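You operate a simulated robot arm through the tools that you are given. There is no shell and no other tool. Be economical: measure what you need, move in short steps, check, and stop when the job is done.

Carry out the task below with a simulated robot arm. There is one attempt and no reset: what you move stays moved.

Task
Level the plate with the red knob, lock it and lay the pale board on it.
Fine: free the yellow lock first; bubble in the middle; leave the other knob alone. Where these are worked on the way, their far stop is far enough and under half their travel is too little: yellow lock.

Only the result counts: the job must be done as asked and must still hold three seconds after the hand-in. Knocking over, shifting, dropping, spilling or breaking anything else fails it.

Robot
A 7-joint arm with a two-finger parallel gripper, fixed in place. Base frame: the origin is at the foot of the arm, x ahead of it, y to its left, z up. Lengths are in cm, angles in rad, forces in N, time in s.
Its first joint turns from -2.897 to 2.897 rad. Payload 4.4 kg.
Tool frame: the origin (TCP) lies between the finger pads and is the grasp point; the fingertips stand 2.3 cm ahead of it; z points along the fingers, y is the line along which they close. The gripper opens to 9.4 cm. The fingers are 3.8 cm wide and 1 cm thick; the gripper's body (5.4 by 9.6 cm) begins 3.9 cm behind the TCP.
Orientation is that of the tool frame in the base frame, as a unit quaternion [x, y, z, w]. With the fingers straight down and closing along the base's y, the tool's x points along the base's -x, its y along +y and its z along -z.

Tools
- The arm moves only by the tool drive_tool. Its argument "moves" is a list of rows, each a list of 3 entries, a list of its own where there are three numbers: the shift along the base's x, y, z in m, then the turn, a rotation vector about the base's x, y, z in rad, then the gripper command, from -1 (fully open) to 1 (shut), values between in proportion. In form: [[[x, y, z], [ax, ay, az], claw], ...]. A call has 1 to 10 rows; each row is the pose to reach, as a shift and turn from the pose commanded when the call began. A row lasts 0.2 s, in which the tool goes at most 5 cm and 0.15 rad; a call with a longer step from one row to the next is refused whole, and so is a gripper value outside its range. A pose out of reach is approached as far as the arm can. The call stops where the force on the tool passes 50 N (or 10 N more than at its start, if that is more) or the arm is blocked; 0.2 s more then pass. The fingers move at their own pace (about 7.2 cm/s each) and stop on an object; they squeeze with about 31 N. The grip force told is the motor's: it shows also when the fingers shut on nothing. Time passes only in rows, and 0.2 s behind the last, so rows that repeat a pose let the fingers close. The reply holds the time, the measured pose of the TCP, the force on the tool along the base axes, the opening and the grip force, in the units named above and with some noise, with the torque about the TCP (base axes, N m) and any sound that the robot's microphone picked up, and new pictures: "pictures" is both (left out), scene, wrist or none.
- Cameras (640 x 400 px; columns grow to the right, rows downward): "scene" is fixed at [40.08, 49.94, 146.62]; the picture's right is [-0.32, -0.95, 0.00], its down [-0.68, 0.23, -0.70] and it looks along [0.66, -0.23, -0.71] (base axes); focal length 316 px, centre (320, 200). "wrist" rides on the gripper at [8.6, 1.6, -7.4] in the tool frame; the picture's right is [-0.18, 0.98, 0.00], its down [-0.58, -0.11, -0.81] and it looks along [-0.79, -0.15, 0.59] (tool axes); focal length 243 px, centre (320, 200). There is no depth. A picture from a camera that has moved, and an enlarged one, comes with that camera's place and axes in the base frame and with its lens.
- enlarge(camera, box): a new picture of the part [left, top, right, bottom] of that camera's present view, enlarged. No time passes.
- sign_off(): hands the job in; it is judged then, once.

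Go step by step. Nothing tells you positions but the pictures and the camera data: compare them with the known pose of the tool, close in by small moves and look again before you grip or let go. The budget is 120 turns and 200 pictures, counting those below and the enlarged ones. Unless the task says otherwise, let go and move clear before handing in, and close with one line.

The tools are called after ">>>" by a JSON object that holds its "name" and its "arguments". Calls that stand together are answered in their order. drive_tool: Moves the arm, as the interface text tells. Its arguments: {"type":"object","properties":{"moves":{"type":"array","items":{"type":"array"}},"pictures":{"type":"string","enum":["both","scene","wrist","none"]}},"required":["moves"]} The other tools are called the same way: enlarge (camera, box) takes an enlarged picture of a part of a camera's view; sign_off () hands the job in.

At the start:

```text
time: 0.0
eef_pos: [62.12, 35.99, 126.08]
ee_rot: [0.0, 1.0, 0.0, 0.0]
force: [0.0, 0.4, 0.6]
torque: [0.03, 0.0, -0.01]
grip_width: 9.39
grip_force: 0.0
```

scene: 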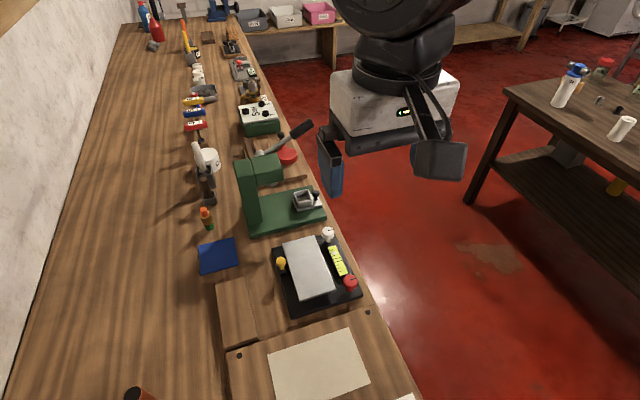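
wrist: 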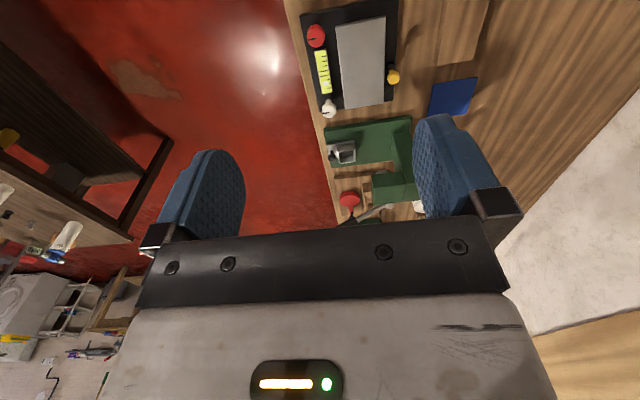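

I see a black base with a grey plate, a red knob, a white knob, a yellow lock and a level vial; a pale board lies at the near end. I'll enlarge these to measure.

>>> {"name": "enlarge", "arguments": {"camera": "scene", "box": [250, 215, 380, 325]}}

>>> {"name": "enlarge", "arguments": {"camera": "scene", "box": [200, 220, 440, 400]}}

>>> {"name": "enlarge", "arguments": {"camera": "wrist", "box": [290, 0, 500, 130]}}

```text
3.64 times, centred on (315, 270) of scene
camera zoom: at [40.08, 49.94, 146.62], right [-0.32, -0.95, 0.0], down [-0.68, 0.23, -0.7], along [0.66, -0.23, -0.71], focal length 1149 px, centre (338, -54)
```

zoom: 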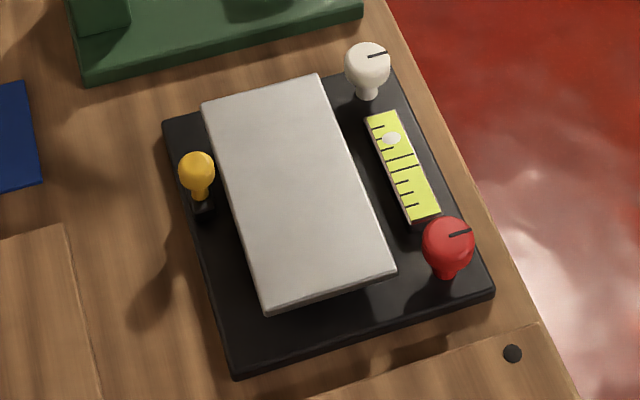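

```text
2.22 times, centred on (320, 310) of scene
camera zoom: at [40.08, 49.94, 146.62], right [-0.32, -0.95, 0.0], down [-0.68, 0.23, -0.7], along [0.66, -0.23, -0.71], focal length 702 px, centre (320, -44)
```

zoom: 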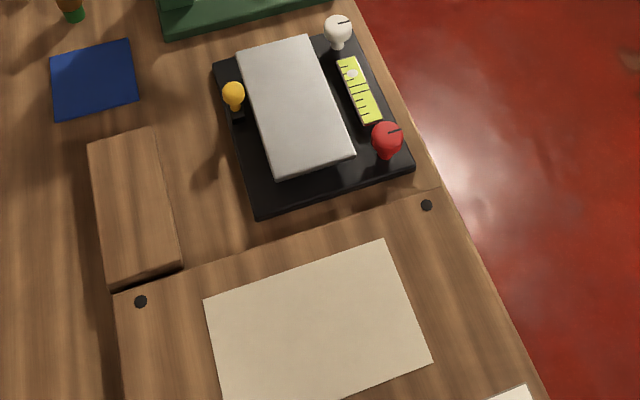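

```text
3.05 times, centred on (395, 65) of wrist
camera zoom: at [53.51, 37.51, 133.63], right [0.18, 0.98, 0.0], down [0.58, -0.11, 0.81], along [0.79, -0.15, -0.59], focal length 739 px, centre (91, 611)
```

zoom: 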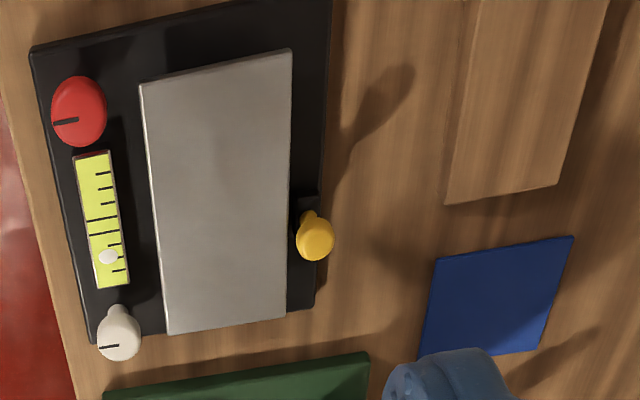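

The lock is at about (75.6, 45.6, 94), the red knob at (67, 34.4, 94), and the plate is centred near (74, 40.7) with its top at about z 92. I'll move back to look at the board.

>>> {"name": "drive_tool", "arguments": {"moves": [[[-0.05, 0.01, 0], [0, 0, 0], -1], [[-0.1, 0.02, 0], [0, 0, 0], -1], [[-0.15, 0.03, 0], [0, 0, 0], -1], [[-0.2, 0.04, 0], [0, 0, 0], -1], [[-0.24, 0.05, 0], [0, 0, 0], -1], [[-0.24, 0.05, 0], [0, 0, 0], -1]]}}

```text
refused: row 1 steps farther than a row can; nothing moved
```

>>> {"name": "drive_tool", "arguments": {"moves": [[[-0.045, 0.01, 0], [0, 0, 0], -1], [[-0.09, 0.02, 0], [0, 0, 0], -1], [[-0.135, 0.03, 0], [0, 0, 0], -1], [[-0.18, 0.04, 0], [0, 0, 0], -1], [[-0.225, 0.05, 0], [0, 0, 0], -1], [[-0.24, 0.05, 0], [0, 0, 0], -1]]}}

```text
time: 1.4
eef_pos: [37.94, 41.0, 126.24]
ee_rot: [0.001, 1.0, 0.002, 0.0]
force: [0.1, -0.4, -0.1]
torque: [-0.01, 0.0, 0.02]
grip_width: 9.38
grip_force: 0.0
camera wrist: at [29.35, 42.54, 133.73], right [0.19, 0.98, 0.0], down [0.58, -0.11, 0.81], along [0.79, -0.15, -0.59], focal length 243 px, centre (320, 200)
```

scene: 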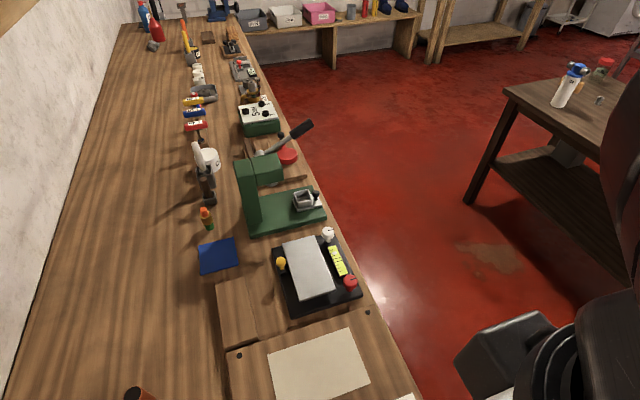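
wrist: 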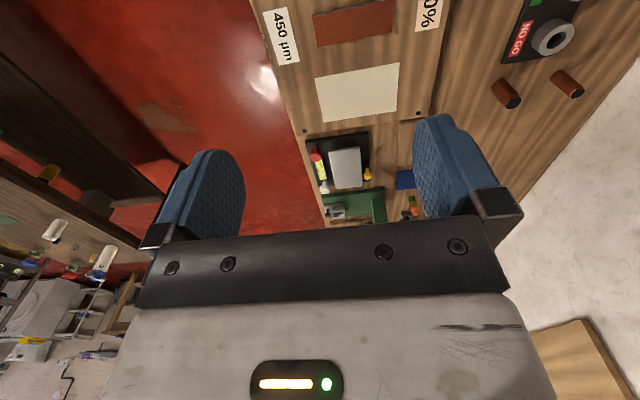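

I need to tell which is the "pale board": the cream sheet or the wooden slab.

>>> {"name": "enlarge", "arguments": {"camera": "wrist", "box": [250, 0, 450, 125]}}

>>> {"name": "enlarge", "arguments": {"camera": "scene", "box": [200, 260, 424, 400]}}

>>> {"name": "enlarge", "arguments": {"camera": "wrist", "box": [370, 90, 450, 140]}}

```text
3.20 times, centred on (350, 62) of wrist
camera zoom: at [29.35, 42.54, 133.73], right [0.19, 0.98, 0.0], down [0.58, -0.11, 0.81], along [0.79, -0.15, -0.59], focal length 776 px, centre (224, 640)
```

zoom: 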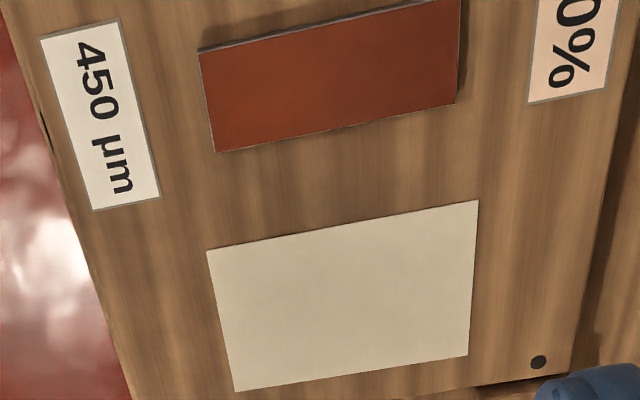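

```text
2.86 times, centred on (312, 330) of scene
camera zoom: at [40.08, 49.94, 146.62], right [-0.32, -0.95, 0.0], down [-0.68, 0.23, -0.7], along [0.66, -0.23, -0.71], focal length 903 px, centre (343, -171)
```

zoom: 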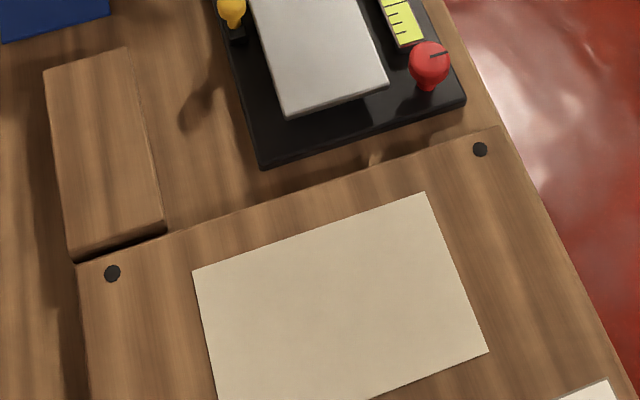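

```text
8.00 times, centred on (410, 115) of wrist
camera zoom: at [29.35, 42.54, 133.73], right [0.19, 0.98, 0.0], down [0.58, -0.11, 0.81], along [0.79, -0.15, -0.59], focal length 1941 px, centre (-400, 880)
```

zoom: 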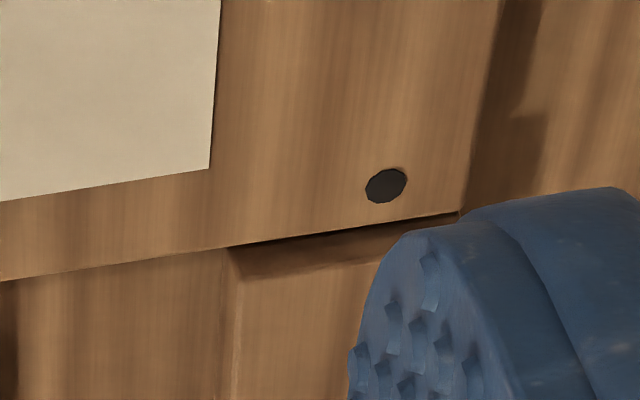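

Both are candidates, so I'll look at them from a lower angle to judge thickness.

>>> {"name": "drive_tool", "arguments": {"moves": [[[-0.02, 0.0, -0.04], [0, 0, 0], -1], [[-0.04, 0.0, -0.08], [0, 0, 0], -1], [[-0.06, 0.0, -0.12], [0, 0, 0], -1], [[-0.08, 0.0, -0.16], [0, 0, 0], -1], [[-0.09, 0.0, -0.2], [0, 0, 0], -1], [[-0.1, 0.0, -0.22], [0, 0, 0], -1]]}}

```text
time: 2.8
eef_pos: [27.99, 41.1, 104.01]
ee_rot: [0.001, 1.0, 0.0, 0.0]
force: [-0.9, -0.1, -0.2]
torque: [-0.03, 0.02, -0.02]
grip_width: 9.4
grip_force: 0.0
camera wrist: at [19.37, 42.55, 111.59], right [0.19, 0.98, 0.0], down [0.58, -0.11, 0.81], along [0.79, -0.15, -0.59], focal length 243 px, centre (320, 200)
```

scene: 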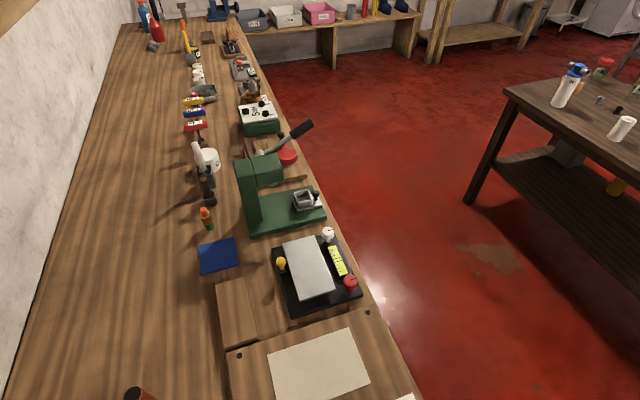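
wrist: 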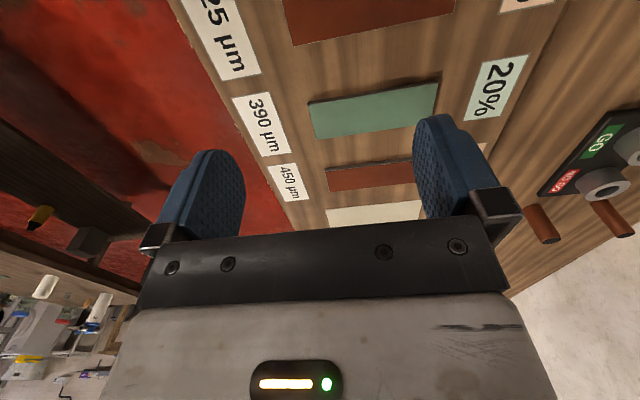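

The panel looks like a set of labelled finish samples, with the cream one unlabelled. I'll go closer to inspect both the cream sheet and the wooden slab.

>>> {"name": "drive_tool", "arguments": {"moves": [[[0.04, 0.02, 0.0], [0, 0, 0], -1], [[0.08, 0.04, 0.0], [0, 0, 0], -1], [[0.12, 0.06, 0.0], [0, 0, 0], -1], [[0.16, 0.08, 0], [0, 0, 0], -1], [[0.18, 0.09, 0], [0, 0, 0], -1]], "pictures": "none"}}

>>> {"name": "enlarge", "arguments": {"camera": "wrist", "box": [180, 0, 500, 240]}}

```text
time: 4.0
eef_pos: [46.07, 50.04, 104.23]
ee_rot: [0.001, 1.0, 0.0, 0.0]
force: [-0.6, 0.2, 1.2]
torque: [0.01, 0.04, -0.02]
grip_width: 9.4
grip_force: 0.1
```

```text
1.67 times, centred on (340, 120) of wrist
camera zoom: at [37.49, 51.51, 111.65], right [0.19, 0.98, 0.0], down [0.58, -0.11, 0.81], along [0.79, -0.15, -0.59], focal length 404 px, centre (287, 333)
```

zoom: 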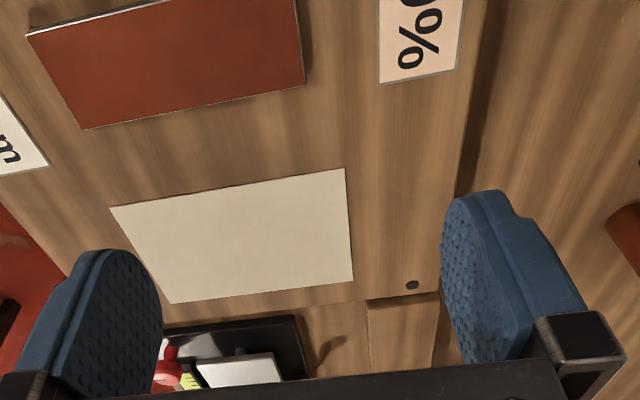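

>>> {"name": "drive_tool", "arguments": {"moves": [[[0.035, 0.03, 0.0], [0, 0, 0], -1], [[0.07, 0.05, 0.0], [0, 0, 0], -1], [[0.1, 0.06, 0.0], [0, 0, 0], -1], [[0.14, 0.07, 0], [0, 0, 0], -1]], "pictures": "wrist"}}

>>> {"name": "enlarge", "arguments": {"camera": "wrist", "box": [200, 0, 460, 200]}}

```text
time: 5.0
eef_pos: [60.07, 57.13, 104.03]
ee_rot: [0.001, 1.0, -0.001, 0.0]
force: [0.1, -0.2, 0.2]
torque: [0.02, 0.0, 0.03]
grip_width: 9.4
grip_force: 0.0
camera wrist: at [51.39, 58.59, 111.55], right [0.18, 0.98, 0.0], down [0.58, -0.11, 0.81], along [0.79, -0.15, -0.59], focal length 243 px, centre (320, 200)
```

wrist: 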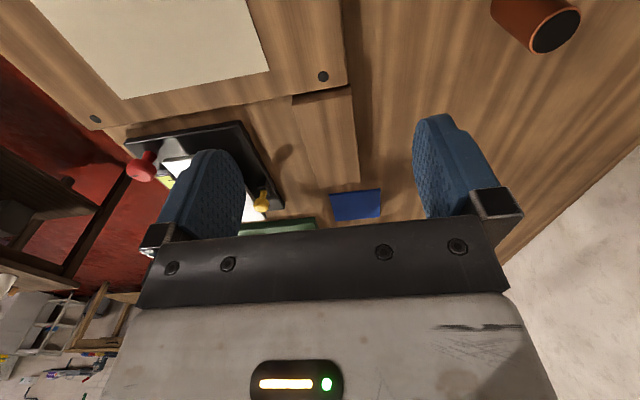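

```text
2.00 times, centred on (330, 100) of wrist
camera zoom: at [51.39, 58.59, 111.55], right [0.18, 0.98, 0.0], down [0.58, -0.11, 0.81], along [0.79, -0.15, -0.59], focal length 485 px, centre (300, 400)
```

zoom: 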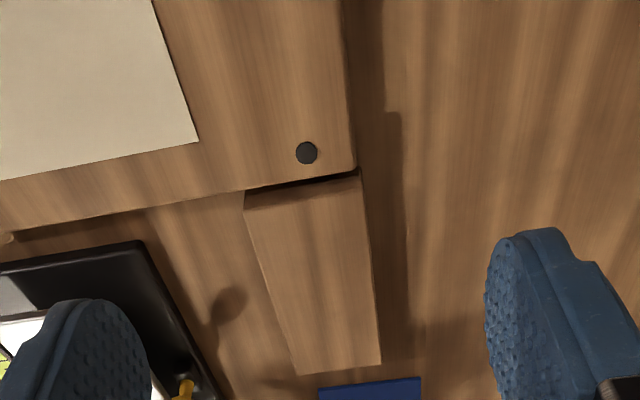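

The slab is a real separate block (x 64–77, y 53–59) that fits the plate, so I take it as the board; the cream patch looks flat like print. Now I'll look closely at the lock.

>>> {"name": "drive_tool", "arguments": {"moves": [[[0.02, -0.04, 0.03], [0, 0, 0], -1], [[0.03, -0.08, 0.04], [0, 0, 0], -1], [[0.03, -0.1, 0.04], [0, 0, 0], -1]], "pictures": "none"}}

>>> {"name": "enlarge", "arguments": {"camera": "wrist", "box": [160, 0, 460, 200]}}

>>> {"name": "enlarge", "arguments": {"camera": "scene", "box": [265, 245, 305, 270]}}

```text
refused: row 1 steps farther than a row can; nothing moved
```

```text
2.00 times, centred on (310, 100) of wrist
camera zoom: at [51.39, 58.59, 111.55], right [0.18, 0.98, 0.0], down [0.58, -0.11, 0.81], along [0.79, -0.15, -0.59], focal length 485 px, centre (340, 400)
```

zoom: 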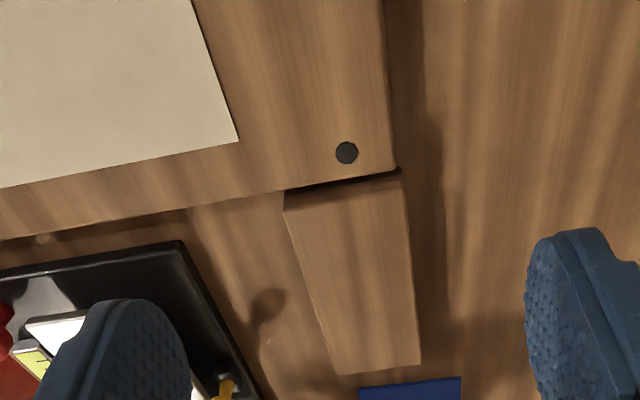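

```text
16.00 times, centred on (285, 258) of scene
camera zoom: at [40.08, 49.94, 146.62], right [-0.32, -0.95, 0.0], down [-0.68, 0.23, -0.7], along [0.66, -0.23, -0.71], focal length 5056 px, centre (880, -720)
```

zoom: 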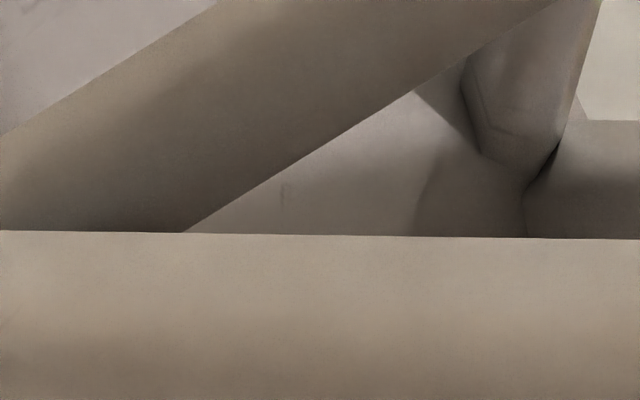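

>>> {"name": "drive_tool", "arguments": {"moves": [[[0.01, -0.035, 0.03], [0, 0, 0], -1], [[0.02, -0.075, 0.04], [0, 0, 0], -1], [[0.03, -0.1, 0.04], [0, 0, 0], -1]], "pictures": "none"}}

>>> {"name": "enlarge", "arguments": {"camera": "wrist", "box": [160, 0, 460, 200]}}

```text
time: 5.8
eef_pos: [63.16, 46.98, 107.94]
ee_rot: [0.0, 1.0, 0.0, -0.001]
force: [-0.4, -0.1, -0.3]
torque: [0.0, 0.04, 0.0]
grip_width: 9.39
grip_force: 0.1
```

```text
2.00 times, centred on (310, 100) of wrist
camera zoom: at [54.58, 48.57, 115.5], right [0.18, 0.98, 0.0], down [0.58, -0.11, 0.81], along [0.79, -0.15, -0.59], focal length 485 px, centre (340, 400)
```

zoom: 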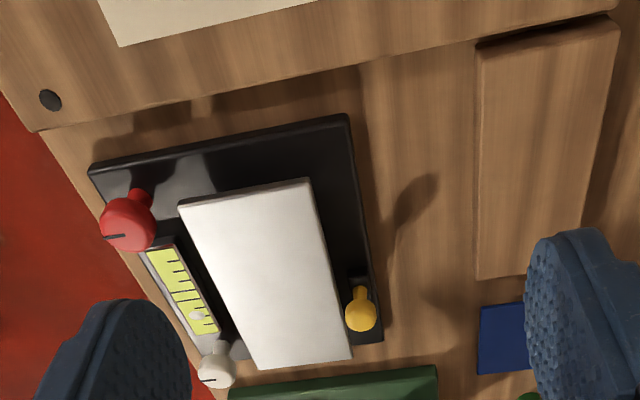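

>>> {"name": "enlarge", "arguments": {"camera": "wrist", "box": [310, 120, 370, 180]}}

>>> {"name": "enlarge", "arguments": {"camera": "wrist", "box": [200, 80, 300, 200]}}

```text
6.67 times, centred on (340, 150) of wrist
camera zoom: at [54.58, 48.57, 115.5], right [0.18, 0.98, 0.0], down [0.58, -0.11, 0.81], along [0.79, -0.15, -0.59], focal length 1618 px, centre (187, 533)
```

zoom: 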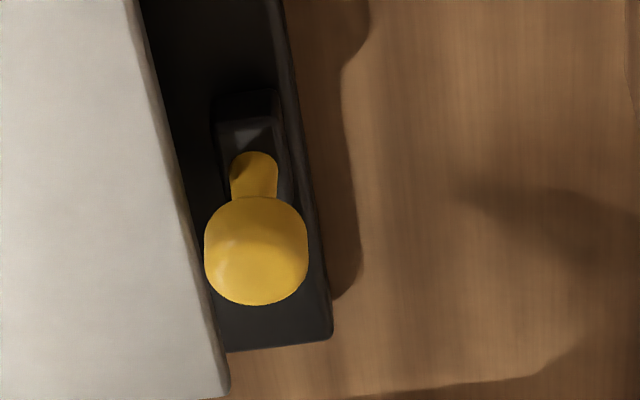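

```text
3.33 times, centred on (250, 140) of wrist
camera zoom: at [54.58, 48.57, 115.5], right [0.18, 0.98, 0.0], down [0.58, -0.11, 0.81], along [0.79, -0.15, -0.59], focal length 809 px, centre (553, 400)
```

zoom: 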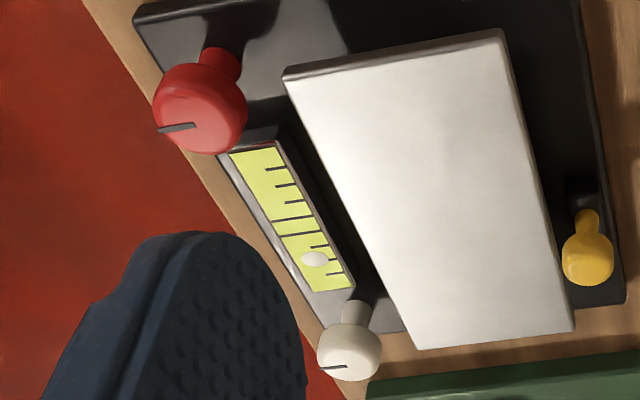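

>>> {"name": "drive_tool", "arguments": {"moves": [[[0.0, -0.045, 0.0], [0, 0, 0], -1], [[0.0, -0.09, 0.0], [0, 0, 0], -1], [[0.0, -0.12, 0.03], [0, 0, 0], -1], [[0.0, -0.13, 0.05], [0, 0, 0], -1]], "pictures": "none"}}

>>> {"name": "enlarge", "arguments": {"camera": "scene", "box": [255, 240, 319, 280]}}

>>> {"name": "enlarge", "arguments": {"camera": "wrist", "box": [320, 80, 420, 180]}}

```text
time: 6.8
eef_pos: [63.24, 33.96, 113.08]
ee_rot: [0.001, 1.0, 0.0, 0.0]
force: [0.1, -0.3, -0.4]
torque: [0.02, 0.03, -0.01]
grip_width: 9.36
grip_force: 0.1
```

```text
10.00 times, centred on (287, 260) of scene
camera zoom: at [40.08, 49.94, 146.62], right [-0.32, -0.95, 0.0], down [-0.68, 0.23, -0.7], along [0.66, -0.23, -0.71], focal length 3160 px, centre (650, -400)
```

zoom: 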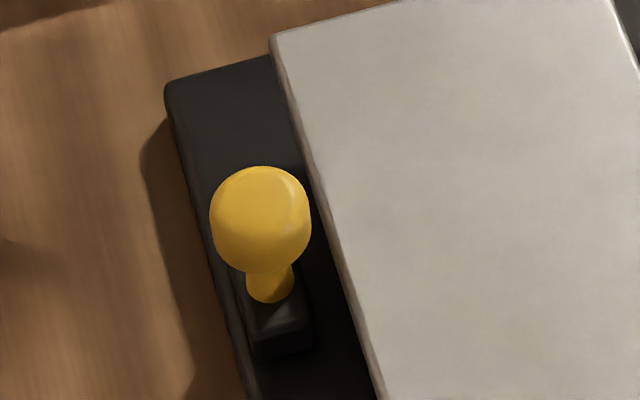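

```text
4.00 times, centred on (370, 130) of wrist
camera zoom: at [54.53, 35.48, 120.59], right [0.19, 0.98, 0.0], down [0.58, -0.11, 0.81], along [0.79, -0.15, -0.59], focal length 970 px, centre (120, 480)
```

zoom: 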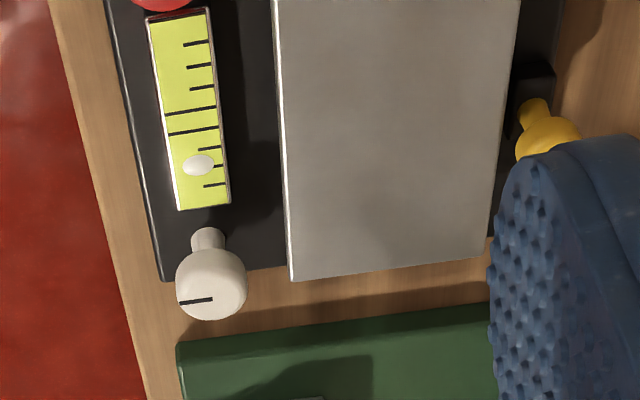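

The lock's ball sits on a short vertical stem at about (75.4, 45.7, 93.7). I'll turn the hand 90° so the fingers close along x and stay clear of the plate, then look from the +y side.

>>> {"name": "drive_tool", "arguments": {"moves": [[[0.01, 0.03, 0.0], [0, 0, -0.15], -1], [[0.03, 0.06, 0.0], [0, 0, -0.3], -1], [[0.05, 0.09, 0.0], [0, 0, -0.45], -1], [[0.07, 0.12, 0.0], [0, 0, -0.6], -1], [[0.09, 0.14, 0.0], [0, 0, -0.75], -1], [[0.11, 0.16, 0.0], [0, 0, -0.9], -1], [[0.123, 0.18, 0.0], [0, 0, -1.05], -1], [[0.123, 0.2, 0.0], [0, 0, -1.2], -1], [[0.123, 0.22, 0.0], [0, 0, -1.35], -1], [[0.123, 0.24, 0.0], [0, 0, -1.5], -1]], "pictures": "none"}}

>>> {"name": "drive_tool", "arguments": {"moves": [[[0.0, 0.0, -0.04], [0, 0, -0.0708], -1], [[0.0, 0.0, -0.06], [0, 0, -0.0708], -1], [[0.0, 0.0, -0.06], [0, 0, -0.0708], -1]], "pictures": "wrist"}}

>>> {"name": "enlarge", "arguments": {"camera": "wrist", "box": [220, 0, 420, 200]}}

```text
time: 9.0
eef_pos: [75.47, 58.05, 113.28]
ee_rot: [0.683, 0.731, 0.0, 0.0]
force: [-0.3, 0.2, 0.1]
torque: [-0.01, 0.0, 0.01]
grip_width: 9.41
grip_force: 0.0
```

```text
time: 9.8
eef_pos: [75.41, 58.01, 106.91]
ee_rot: [0.708, 0.706, 0.0, 0.0]
force: [-0.2, 0.0, 0.1]
torque: [-0.03, -0.03, 0.0]
grip_width: 9.39
grip_force: 0.0
camera wrist: at [77.01, 66.58, 114.47], right [0.98, -0.19, 0.0], down [-0.11, -0.58, 0.81], along [-0.15, -0.79, -0.59], focal length 243 px, centre (320, 200)
```

wrist: 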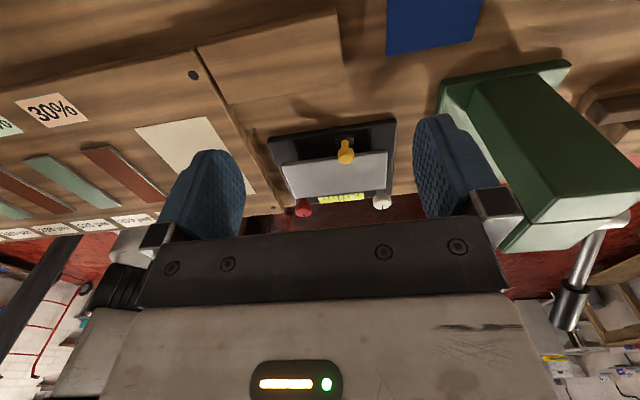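

```text
2.00 times, centred on (320, 100) of wrist
camera zoom: at [77.01, 66.58, 114.47], right [0.98, -0.19, 0.0], down [-0.11, -0.58, 0.81], along [-0.15, -0.79, -0.59], focal length 485 px, centre (320, 400)
```

zoom: 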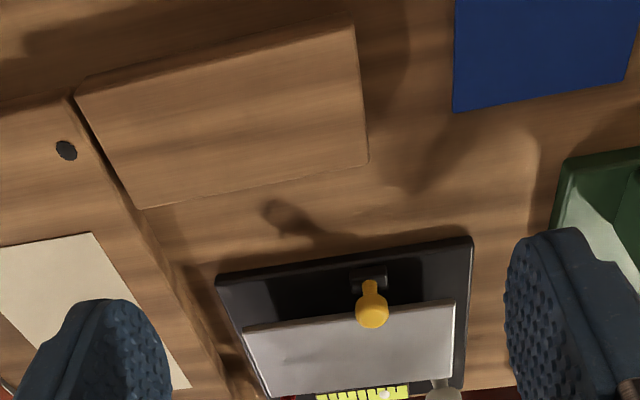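

Triangulating with this view puts the lock ball lower: about (76.35, 45.75, 92.5), plate top about 91.3, slab top about 89.3. I'll come down around the ball, fingers either side in x.

>>> {"name": "drive_tool", "arguments": {"moves": [[[0.003, -0.04, 0.0], [0, 0, -0.0], 0], [[0.006, -0.08, 0.0], [0, 0, -0.0], 0], [[0.0095, -0.111, -0.02], [0, 0, -0.0], 0], [[0.0095, -0.111, -0.06], [0, 0, 0], 0], [[0.0095, -0.111, -0.09], [0, 0, 0], 0]], "pictures": "both"}}

>>> {"name": "enlarge", "arguments": {"camera": "wrist", "box": [220, 0, 420, 200]}}

>>> {"name": "enlarge", "arguments": {"camera": "scene", "box": [240, 215, 370, 295]}}

```text
time: 11.0
eef_pos: [76.58, 47.02, 98.28]
ee_rot: [0.708, 0.706, 0.001, 0.0]
force: [0.7, 0.2, 0.7]
torque: [0.01, 0.0, -0.02]
grip_width: 4.71
grip_force: 0.0
camera wrist: at [78.11, 55.51, 105.68], right [0.98, -0.18, 0.0], down [-0.11, -0.58, 0.81], along [-0.15, -0.79, -0.59], focal length 243 px, centre (320, 200)
```

scene: 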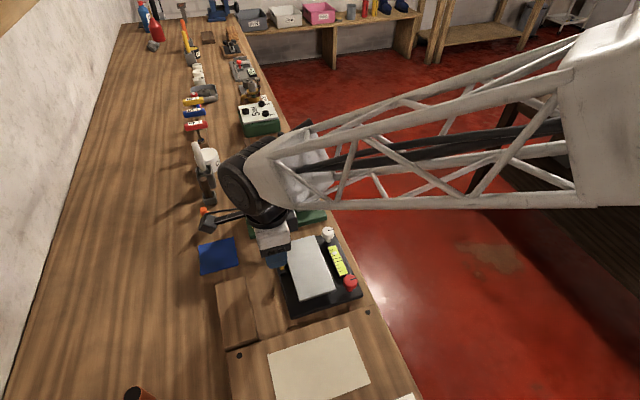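
wrist: 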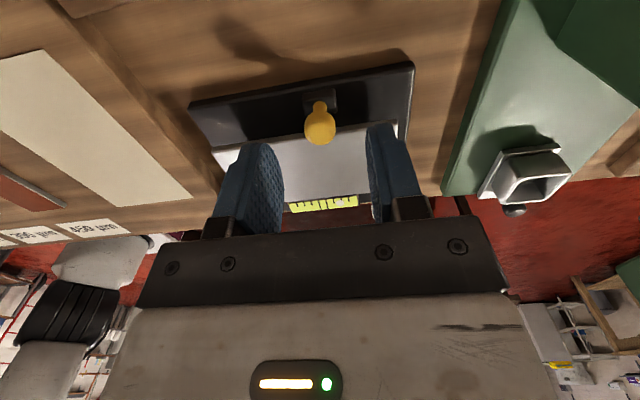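

```text
2.00 times, centred on (320, 100) of wrist
camera zoom: at [78.11, 55.51, 105.68], right [0.98, -0.18, 0.0], down [-0.11, -0.58, 0.81], along [-0.15, -0.79, -0.59], focal length 485 px, centre (320, 400)
```

zoom: 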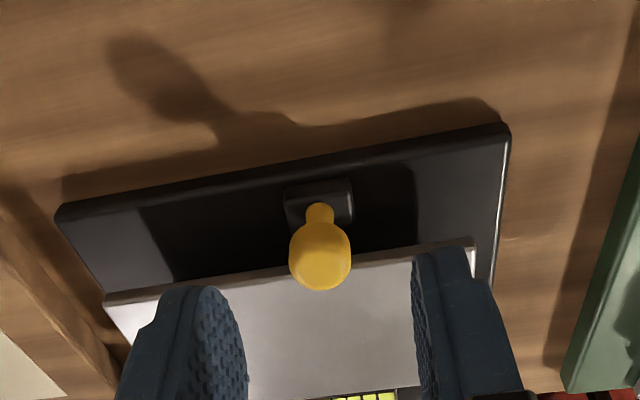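

```text
4.92 times, centred on (305, 255) of scene
camera zoom: at [40.08, 49.94, 146.62], right [-0.32, -0.95, 0.0], down [-0.68, 0.23, -0.7], along [0.66, -0.23, -0.71], focal length 1556 px, centre (394, -71)
```

zoom: 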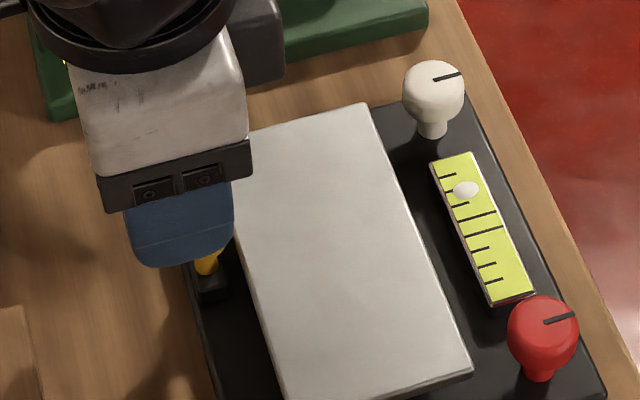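

>>> {"name": "drive_tool", "arguments": {"moves": [[[-0.003, -0.002, -0.025], [0, 0, -0.0], 0], [[-0.003, -0.002, -0.047], [0, 0, -0.0], 0], [[-0.003, -0.002, -0.047], [0, 0, -0.0], 0.5]], "pictures": "wrist"}}

>>> {"name": "enlarge", "arguments": {"camera": "wrist", "box": [220, 40, 420, 240]}}

```text
time: 11.8
eef_pos: [76.15, 46.8, 93.48]
ee_rot: [0.707, 0.707, -0.001, 0.0]
force: [-0.1, -0.4, 0.0]
torque: [-0.04, 0.02, 0.01]
grip_width: 2.32
grip_force: 0.1
camera wrist: at [77.73, 55.28, 100.91], right [0.98, -0.18, 0.0], down [-0.11, -0.58, 0.81], along [-0.15, -0.79, -0.59], focal length 243 px, centre (320, 200)
```

wrist: 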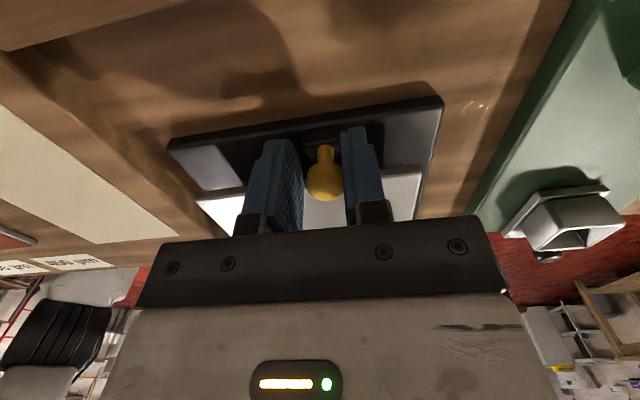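

```text
2.00 times, centred on (320, 140) of wrist
camera zoom: at [77.73, 55.28, 100.91], right [0.98, -0.18, 0.0], down [-0.11, -0.58, 0.81], along [-0.15, -0.79, -0.59], focal length 485 px, centre (320, 320)
```

zoom: 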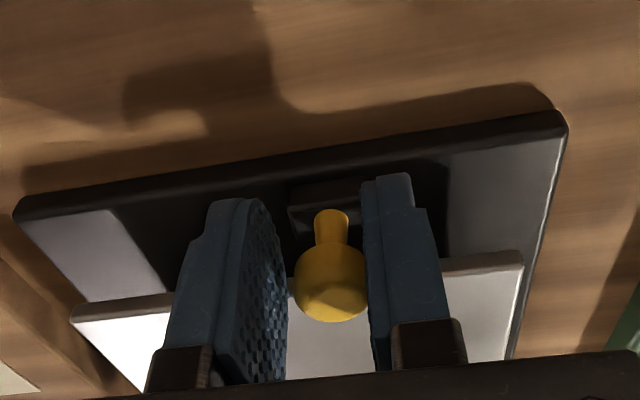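

The ball is between the pads, slightly toward the +x one. I'll nudge over and close gently.

>>> {"name": "drive_tool", "arguments": {"moves": [[[0.0015, 0, 0], [0, 0, 0], 0.5], [[0.0015, 0, 0], [0, 0, 0], 0.7], [[0.0015, 0, 0], [0, 0, 0], 1], [[0.0015, 0, 0], [0, 0, 0], 1]], "pictures": "none"}}

>>> {"name": "drive_tool", "arguments": {"moves": [[[0, 0.004, 0], [0, 0, 0], 1], [[0, 0.004, 0], [0, 0, 0], 1]], "pictures": "none"}}

>>> {"name": "drive_tool", "arguments": {"moves": [[[0, -0.004, 0], [0, 0, 0], 1], [[0.004, -0.004, 0], [0, 0, 0], 1], [[0.004, -0.004, 0], [0, 0, 0], 1]], "pictures": "none"}}

>>> {"name": "drive_tool", "arguments": {"moves": [[[-0.004, 0, 0], [0, 0, 0], 1], [[-0.008, 0, 0], [0, 0, 0], 1], [[-0.008, 0, 0], [0, 0, 0], 1]], "pictures": "none"}}

```text
time: 12.8
eef_pos: [76.22, 46.76, 93.37]
ee_rot: [0.707, 0.707, 0.0, 0.0]
force: [0.2, 0.5, -0.6]
torque: [0.04, 0.24, 0.0]
grip_width: 1.91
grip_force: 44.9
```

```text
time: 13.4
eef_pos: [76.27, 47.11, 93.39]
ee_rot: [0.708, 0.706, -0.001, 0.001]
force: [0.4, -42.0, 2.0]
torque: [-0.34, -0.29, 0.03]
grip_width: 1.93
grip_force: 45.0
```

```text
time: 14.3
eef_pos: [76.48, 47.03, 93.36]
ee_rot: [0.706, 0.708, -0.002, -0.001]
force: [-28.1, 7.8, 7.2]
torque: [-0.01, -0.04, -0.27]
grip_width: 1.89
grip_force: 44.8
stopped in row 3: the force on the tool passed its limit (the readings are from after the stop); the commanded pose is now the measured one
```

```text
time: 15.1
eef_pos: [75.8, 46.97, 93.4]
ee_rot: [0.707, 0.707, 0.0, 0.0]
force: [-0.5, 22.4, -0.7]
torque: [0.31, -0.28, -0.01]
grip_width: 1.91
grip_force: 44.4
```

It resists +y and +x but seems free toward -x. Checking with a picture.

>>> {"name": "enlarge", "arguments": {"camera": "wrist", "box": [240, 80, 400, 220]}}

```text
2.86 times, centred on (320, 150) of wrist
camera zoom: at [77.37, 55.52, 100.87], right [0.98, -0.18, 0.0], down [-0.11, -0.58, 0.81], along [-0.15, -0.79, -0.59], focal length 693 px, centre (320, 343)
```

zoom: 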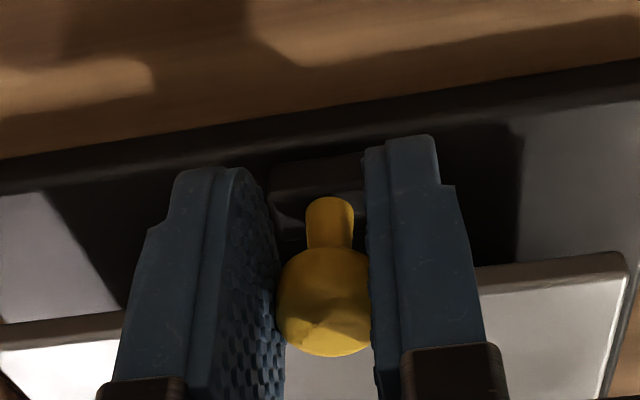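

>>> {"name": "drive_tool", "arguments": {"moves": [[[-0.004, 0.002, 0], [0, 0, 0], 1], [[-0.008, 0.002, 0], [0, 0, 0], 1], [[-0.008, 0.002, 0], [0, 0, 0], 1]], "pictures": "none"}}

>>> {"name": "enlarge", "arguments": {"camera": "wrist", "box": [240, 80, 400, 220]}}

```text
time: 15.9
eef_pos: [75.03, 46.98, 93.31]
ee_rot: [0.707, 0.707, -0.003, -0.001]
force: [0.2, -39.9, 11.4]
torque: [-0.63, -0.24, 0.03]
grip_width: 1.89
grip_force: 44.9
```

```text
2.86 times, centred on (320, 150) of wrist
camera zoom: at [76.69, 55.54, 100.85], right [0.98, -0.18, 0.0], down [-0.11, -0.58, 0.81], along [-0.15, -0.79, -0.59], focal length 693 px, centre (320, 343)
```

zoom: 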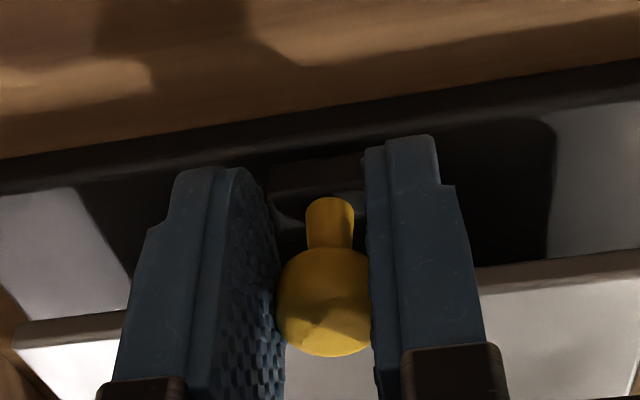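

The lock is a slider moving along x; it started at its +x stop, so I'll slide it to the -x stop.

>>> {"name": "drive_tool", "arguments": {"moves": [[[-0.003, -0.0015, 0], [0, 0, 0], 1], [[-0.006, -0.0015, 0], [0, 0, 0], 1], [[-0.009, -0.0015, 0], [0, 0, 0], 1], [[-0.012, -0.0015, 0], [0, 0, 0], 1], [[-0.015, -0.0015, 0], [0, 0, 0], 1], [[-0.018, -0.0015, 0], [0, 0, 0], 1]], "pictures": "wrist"}}

```text
time: 17.3
eef_pos: [73.0, 46.93, 93.31]
ee_rot: [0.706, 0.708, 0.0, -0.001]
force: [-0.8, -1.9, -6.8]
torque: [0.19, -0.31, 0.04]
grip_width: 1.9
grip_force: 45.5
camera wrist: at [74.72, 55.54, 100.86], right [0.98, -0.18, 0.0], down [-0.11, -0.58, 0.81], along [-0.15, -0.79, -0.59], focal length 243 px, centre (320, 200)
```

wrist: 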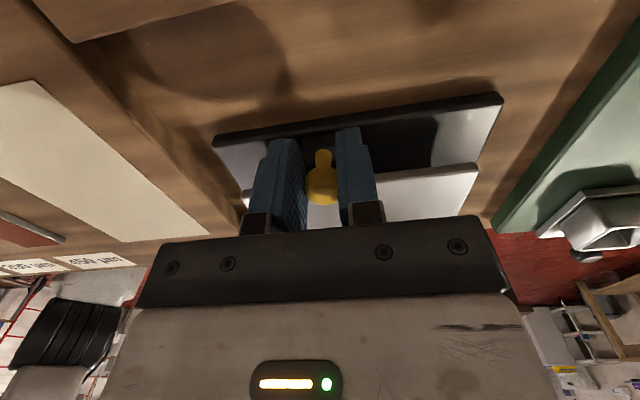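

>>> {"name": "drive_tool", "arguments": {"moves": [[[-0.003, 0, 0], [0, 0, 0], 1], [[-0.006, 0, 0], [0, 0, 0], 1], [[-0.009, 0, 0], [0, 0, 0], 1], [[-0.012, 0, 0], [0, 0, 0], 1], [[-0.015, 0, 0], [0, 0, 0], 1], [[-0.018, 0, 0], [0, 0, 0], 1], [[-0.021, 0, 0], [0, 0, 0], 1], [[-0.024, 0, 0], [0, 0, 0], 1]], "pictures": "both"}}

```text
time: 18.4
eef_pos: [72.23, 47.0, 93.42]
ee_rot: [0.707, 0.708, 0.002, 0.001]
force: [31.9, 7.5, -14.1]
torque: [0.38, -0.02, 0.41]
grip_width: 1.92
grip_force: 44.7
stopped in row 5: the force on the tool passed its limit (the readings are from after the stop); the commanded pose is now the measured one
camera wrist: at [73.74, 55.53, 100.89], right [0.98, -0.18, 0.0], down [-0.11, -0.58, 0.8], along [-0.15, -0.79, -0.59], focal length 243 px, centre (320, 200)
```

scene: 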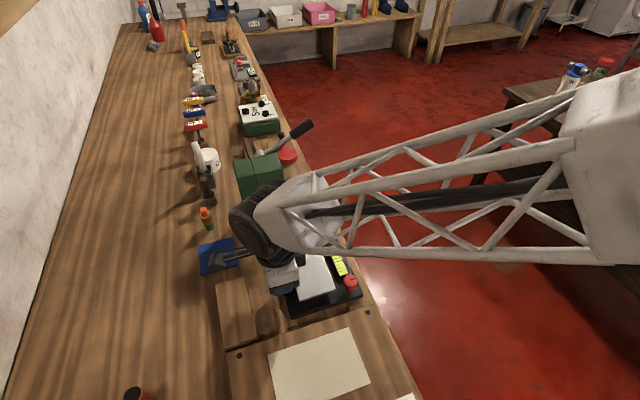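
wrist: 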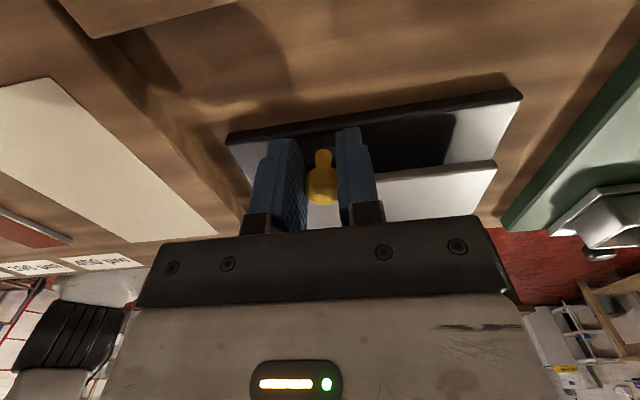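

The lock is at its -x stop, freed after about 4 cm of travel. I'll let go, lift and move over the red knob at about (67.7, 34.2).

>>> {"name": "drive_tool", "arguments": {"moves": [[[0, 0, 0], [0, 0, 0], 0.2], [[0, 0, 0], [0, 0, 0], 0.0], [[0, 0, 0.04], [0, 0, 0], 0.0], [[0, 0, 0.08], [0, 0, 0], 0.0], [[-0.015, -0.04, 0.1], [0, 0, 0], 0.0], [[-0.03, -0.08, 0.1], [0, 0, 0], 0.0], [[-0.045, -0.12, 0.1], [0, 0, 0], 0.0], [[-0.045, -0.128, 0.08], [0, 0, 0], 0.0]], "pictures": "both"}}

>>> {"name": "enlarge", "arguments": {"camera": "wrist", "box": [240, 40, 400, 200]}}

>>> {"name": "enlarge", "arguments": {"camera": "scene", "box": [250, 215, 380, 325]}}

```text
time: 20.2
eef_pos: [67.38, 34.07, 101.53]
ee_rot: [0.707, 0.707, 0.001, 0.0]
force: [-0.2, -0.7, -0.1]
torque: [0.0, 0.03, 0.0]
grip_width: 4.72
grip_force: 0.1
camera wrist: at [69.0, 42.67, 109.0], right [0.98, -0.18, 0.0], down [-0.11, -0.58, 0.81], along [-0.15, -0.79, -0.59], focal length 243 px, centre (320, 200)
```

scene: 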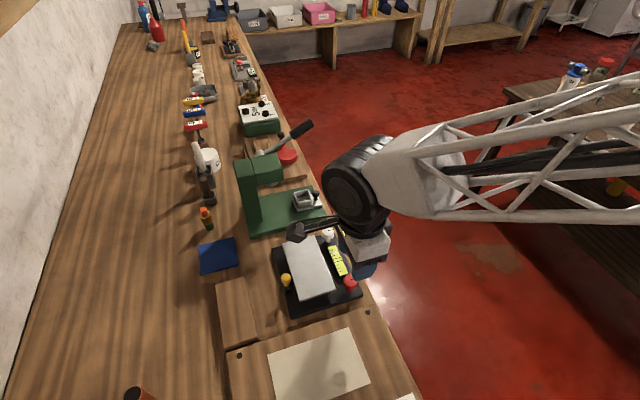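
wrist: 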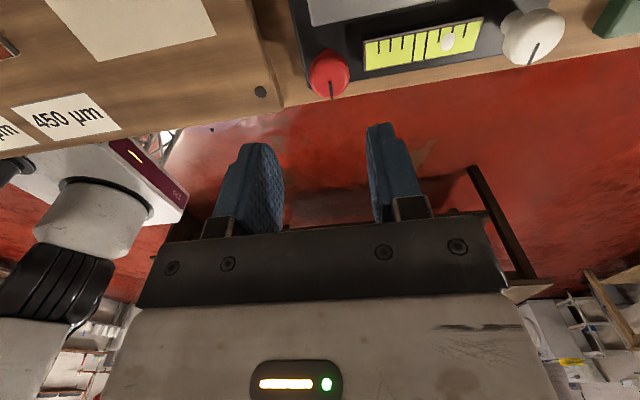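

```text
2.50 times, centred on (320, 120) of wrist
camera zoom: at [69.0, 42.67, 109.0], right [0.98, -0.18, 0.0], down [-0.11, -0.58, 0.81], along [-0.15, -0.79, -0.59], focal length 606 px, centre (320, 400)
```

zoom: 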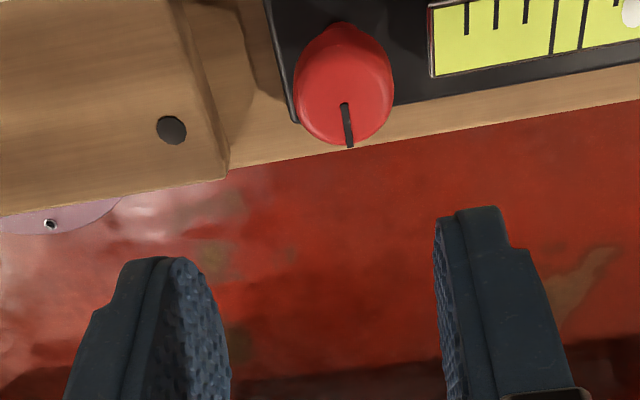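

```text
3.64 times, centred on (315, 270) of scene
camera zoom: at [40.08, 49.94, 146.62], right [-0.32, -0.95, 0.0], down [-0.68, 0.23, -0.7], along [0.66, -0.23, -0.71], focal length 1149 px, centre (338, -54)
```

zoom: 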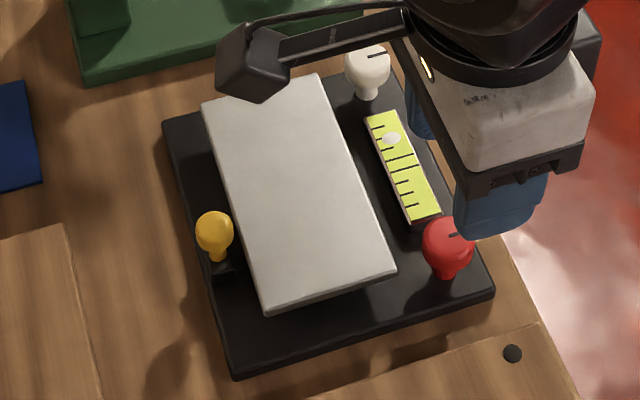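

Red knob head is centred at about (68.05, 34.2, 92). Descending around it and gripping.

>>> {"name": "drive_tool", "arguments": {"moves": [[[0.0067, 0.0013, -0.03], [0, 0, 0], 0], [[0.0067, 0.0013, -0.06], [0, 0, 0], 0], [[0.0067, 0.0013, -0.076], [0, 0, 0], 0], [[0.0067, 0.0013, -0.076], [0, 0, 0], 0.25]], "pictures": "none"}}

>>> {"name": "enlarge", "arguments": {"camera": "wrist", "box": [220, 40, 420, 240]}}

>>> {"name": "enlarge", "arguments": {"camera": "scene", "box": [300, 225, 380, 305]}}

```text
time: 21.2
eef_pos: [68.06, 34.3, 93.72]
ee_rot: [0.707, 0.707, 0.001, 0.0]
force: [-0.6, -0.3, -0.6]
torque: [0.01, -0.05, -0.01]
grip_width: 3.54
grip_force: 0.1
```

```text
2.00 times, centred on (320, 140) of wrist
camera zoom: at [69.65, 42.81, 101.24], right [0.98, -0.18, 0.0], down [-0.11, -0.58, 0.81], along [-0.15, -0.79, -0.59], focal length 485 px, centre (320, 320)
```

zoom: 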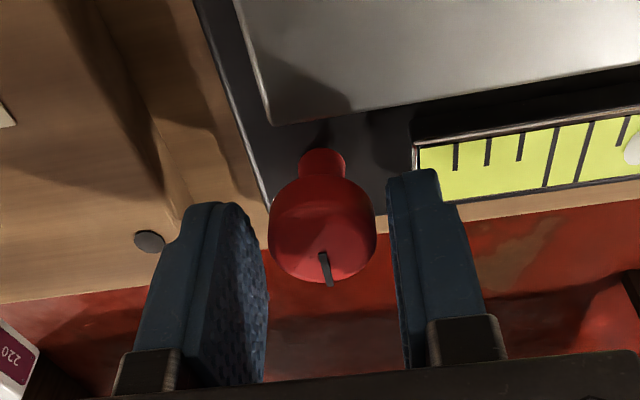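

```text
5.00 times, centred on (340, 265) of scene
camera zoom: at [40.08, 49.94, 146.62], right [-0.32, -0.95, 0.0], down [-0.68, 0.23, -0.7], along [0.66, -0.23, -0.71], focal length 1580 px, centre (220, -125)
```

zoom: 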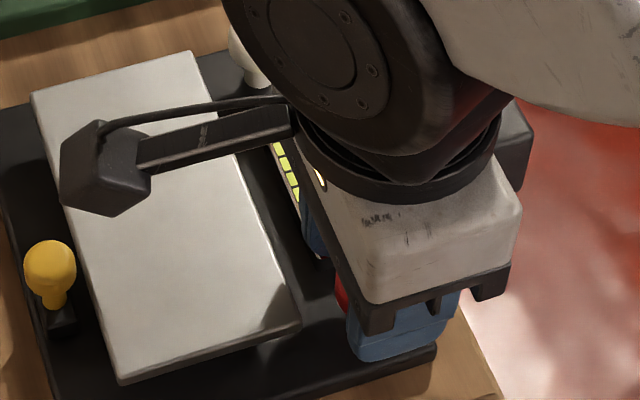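

>>> {"name": "drive_tool", "arguments": {"moves": [[[0, 0, 0], [0, 0, 0], 0.5], [[0, 0, 0], [0, 0, 0], 1], [[0, 0, 0], [0, 0, 0], 1]], "pictures": "none"}}

>>> {"name": "drive_tool", "arguments": {"moves": [[[0, 0, 0], [0, 0, 0.1], 1], [[0, 0, 0], [0, 0, 0.2], 1], [[0, 0, 0], [0, 0, 0.3], 1], [[0, 0, 0], [0, 0, 0.3], 1]], "pictures": "wrist"}}

>>> {"name": "enlarge", "arguments": {"camera": "wrist", "box": [240, 20, 480, 220]}}

```text
time: 22.0
eef_pos: [68.04, 34.35, 93.81]
ee_rot: [0.707, 0.707, 0.001, 0.0]
force: [22.4, 2.2, -11.8]
torque: [0.23, -0.14, 0.01]
grip_width: 2.76
grip_force: 44.7
```

```text
time: 23.0
eef_pos: [68.06, 34.21, 93.76]
ee_rot: [0.592, 0.806, 0.0, -0.001]
force: [-3.8, -14.7, -13.8]
torque: [-0.4, -0.25, 0.02]
grip_width: 2.77
grip_force: 45.2
camera wrist: at [67.07, 42.91, 101.24], right [0.99, 0.12, 0.0], down [0.07, -0.59, 0.81], along [0.09, -0.8, -0.59], focal length 243 px, centre (320, 200)
```

wrist: 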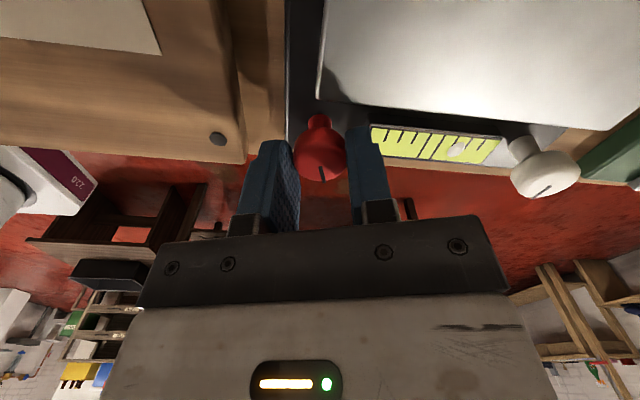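

```text
2.00 times, centred on (360, 120) of wrist
camera zoom: at [67.07, 42.91, 101.24], right [0.99, 0.12, 0.0], down [0.07, -0.59, 0.81], along [0.09, -0.8, -0.59], focal length 485 px, centre (240, 360)
```

zoom: 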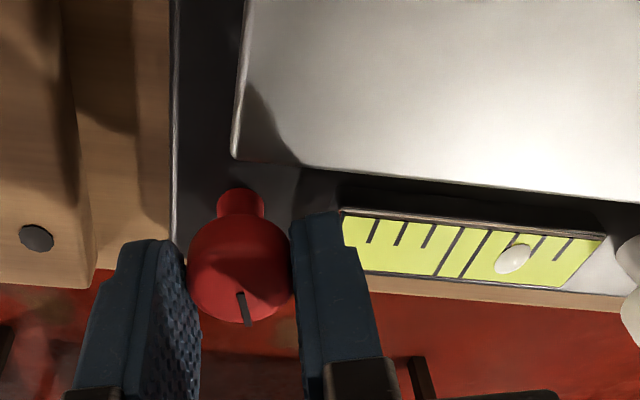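

Turning counter-clockwise moves the bubble toward the middle. Continuing.

>>> {"name": "drive_tool", "arguments": {"moves": [[[0, 0, 0], [0, 0, 0.1], 1], [[0, 0, 0], [0, 0, 0.2], 1], [[0, 0, 0], [0, 0, 0.3], 1], [[0, 0, 0], [0, 0, 0.4], 1], [[0, 0, 0], [0, 0, 0.4], 1]], "pictures": "none"}}

>>> {"name": "enlarge", "arguments": {"camera": "wrist", "box": [240, 20, 480, 220]}}

```text
time: 24.2
eef_pos: [68.1, 34.4, 93.7]
ee_rot: [0.42, 0.908, -0.001, -0.001]
force: [-25.7, -29.9, -28.0]
torque: [-0.43, 0.16, -0.02]
grip_width: 2.77
grip_force: 45.1
```

```text
2.00 times, centred on (360, 120) of wrist
camera zoom: at [63.75, 41.82, 101.25], right [0.87, 0.49, 0.0], down [0.29, -0.52, 0.81], along [0.4, -0.7, -0.59], focal length 485 px, centre (240, 360)
```

zoom: 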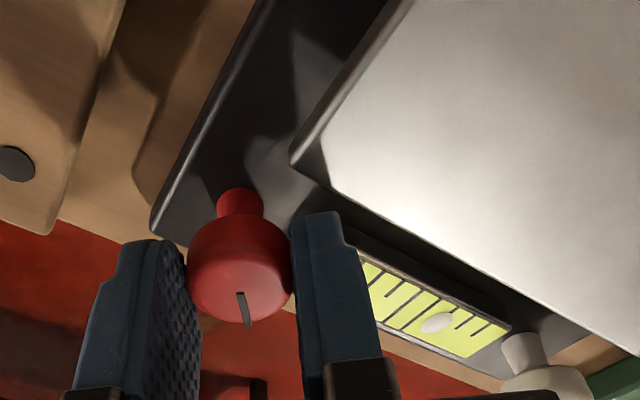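

>>> {"name": "drive_tool", "arguments": {"moves": [[[-0.001, -0.001, -0.001], [0, 0, 0], 1], [[-0.001, -0.001, -0.001], [0, 0, 0.1], 1], [[-0.001, -0.001, -0.001], [0, 0, 0.2], 1], [[-0.001, -0.001, -0.001], [0, 0, 0.2], 1]], "pictures": "none"}}

>>> {"name": "enlarge", "arguments": {"camera": "wrist", "box": [360, 120, 480, 220]}}

>>> {"name": "enlarge", "arguments": {"camera": "scene", "box": [300, 225, 380, 305]}}

```text
time: 25.2
eef_pos: [68.14, 34.3, 93.73]
ee_rot: [0.329, 0.944, 0.001, -0.001]
force: [-5.5, -30.4, -16.6]
torque: [-0.93, 0.31, -0.04]
grip_width: 2.77
grip_force: 44.7
```

```text
4.00 times, centred on (420, 170) of wrist
camera zoom: at [62.36, 40.75, 101.26], right [0.75, 0.66, 0.0], down [0.39, -0.45, 0.81], along [0.53, -0.61, -0.59], focal length 970 px, centre (-80, 320)
```

zoom: 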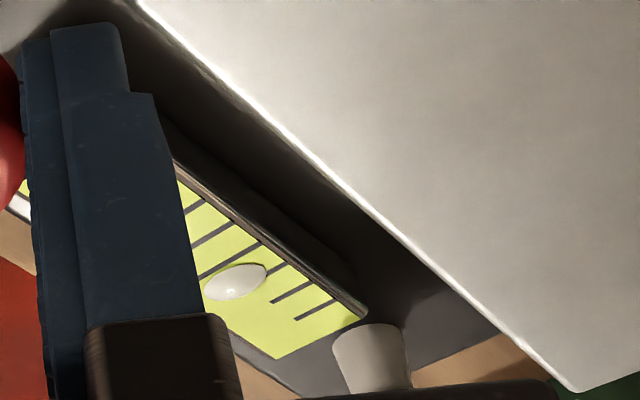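

```text
5.00 times, centred on (340, 265) of scene
camera zoom: at [40.08, 49.94, 146.62], right [-0.32, -0.95, 0.0], down [-0.68, 0.23, -0.7], along [0.66, -0.23, -0.71], focal length 1580 px, centre (220, -125)
```

zoom: 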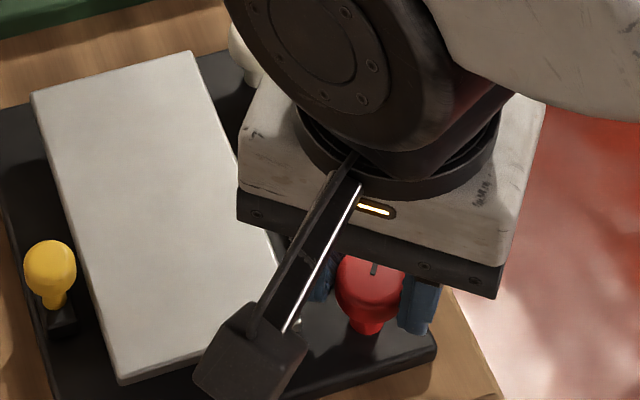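

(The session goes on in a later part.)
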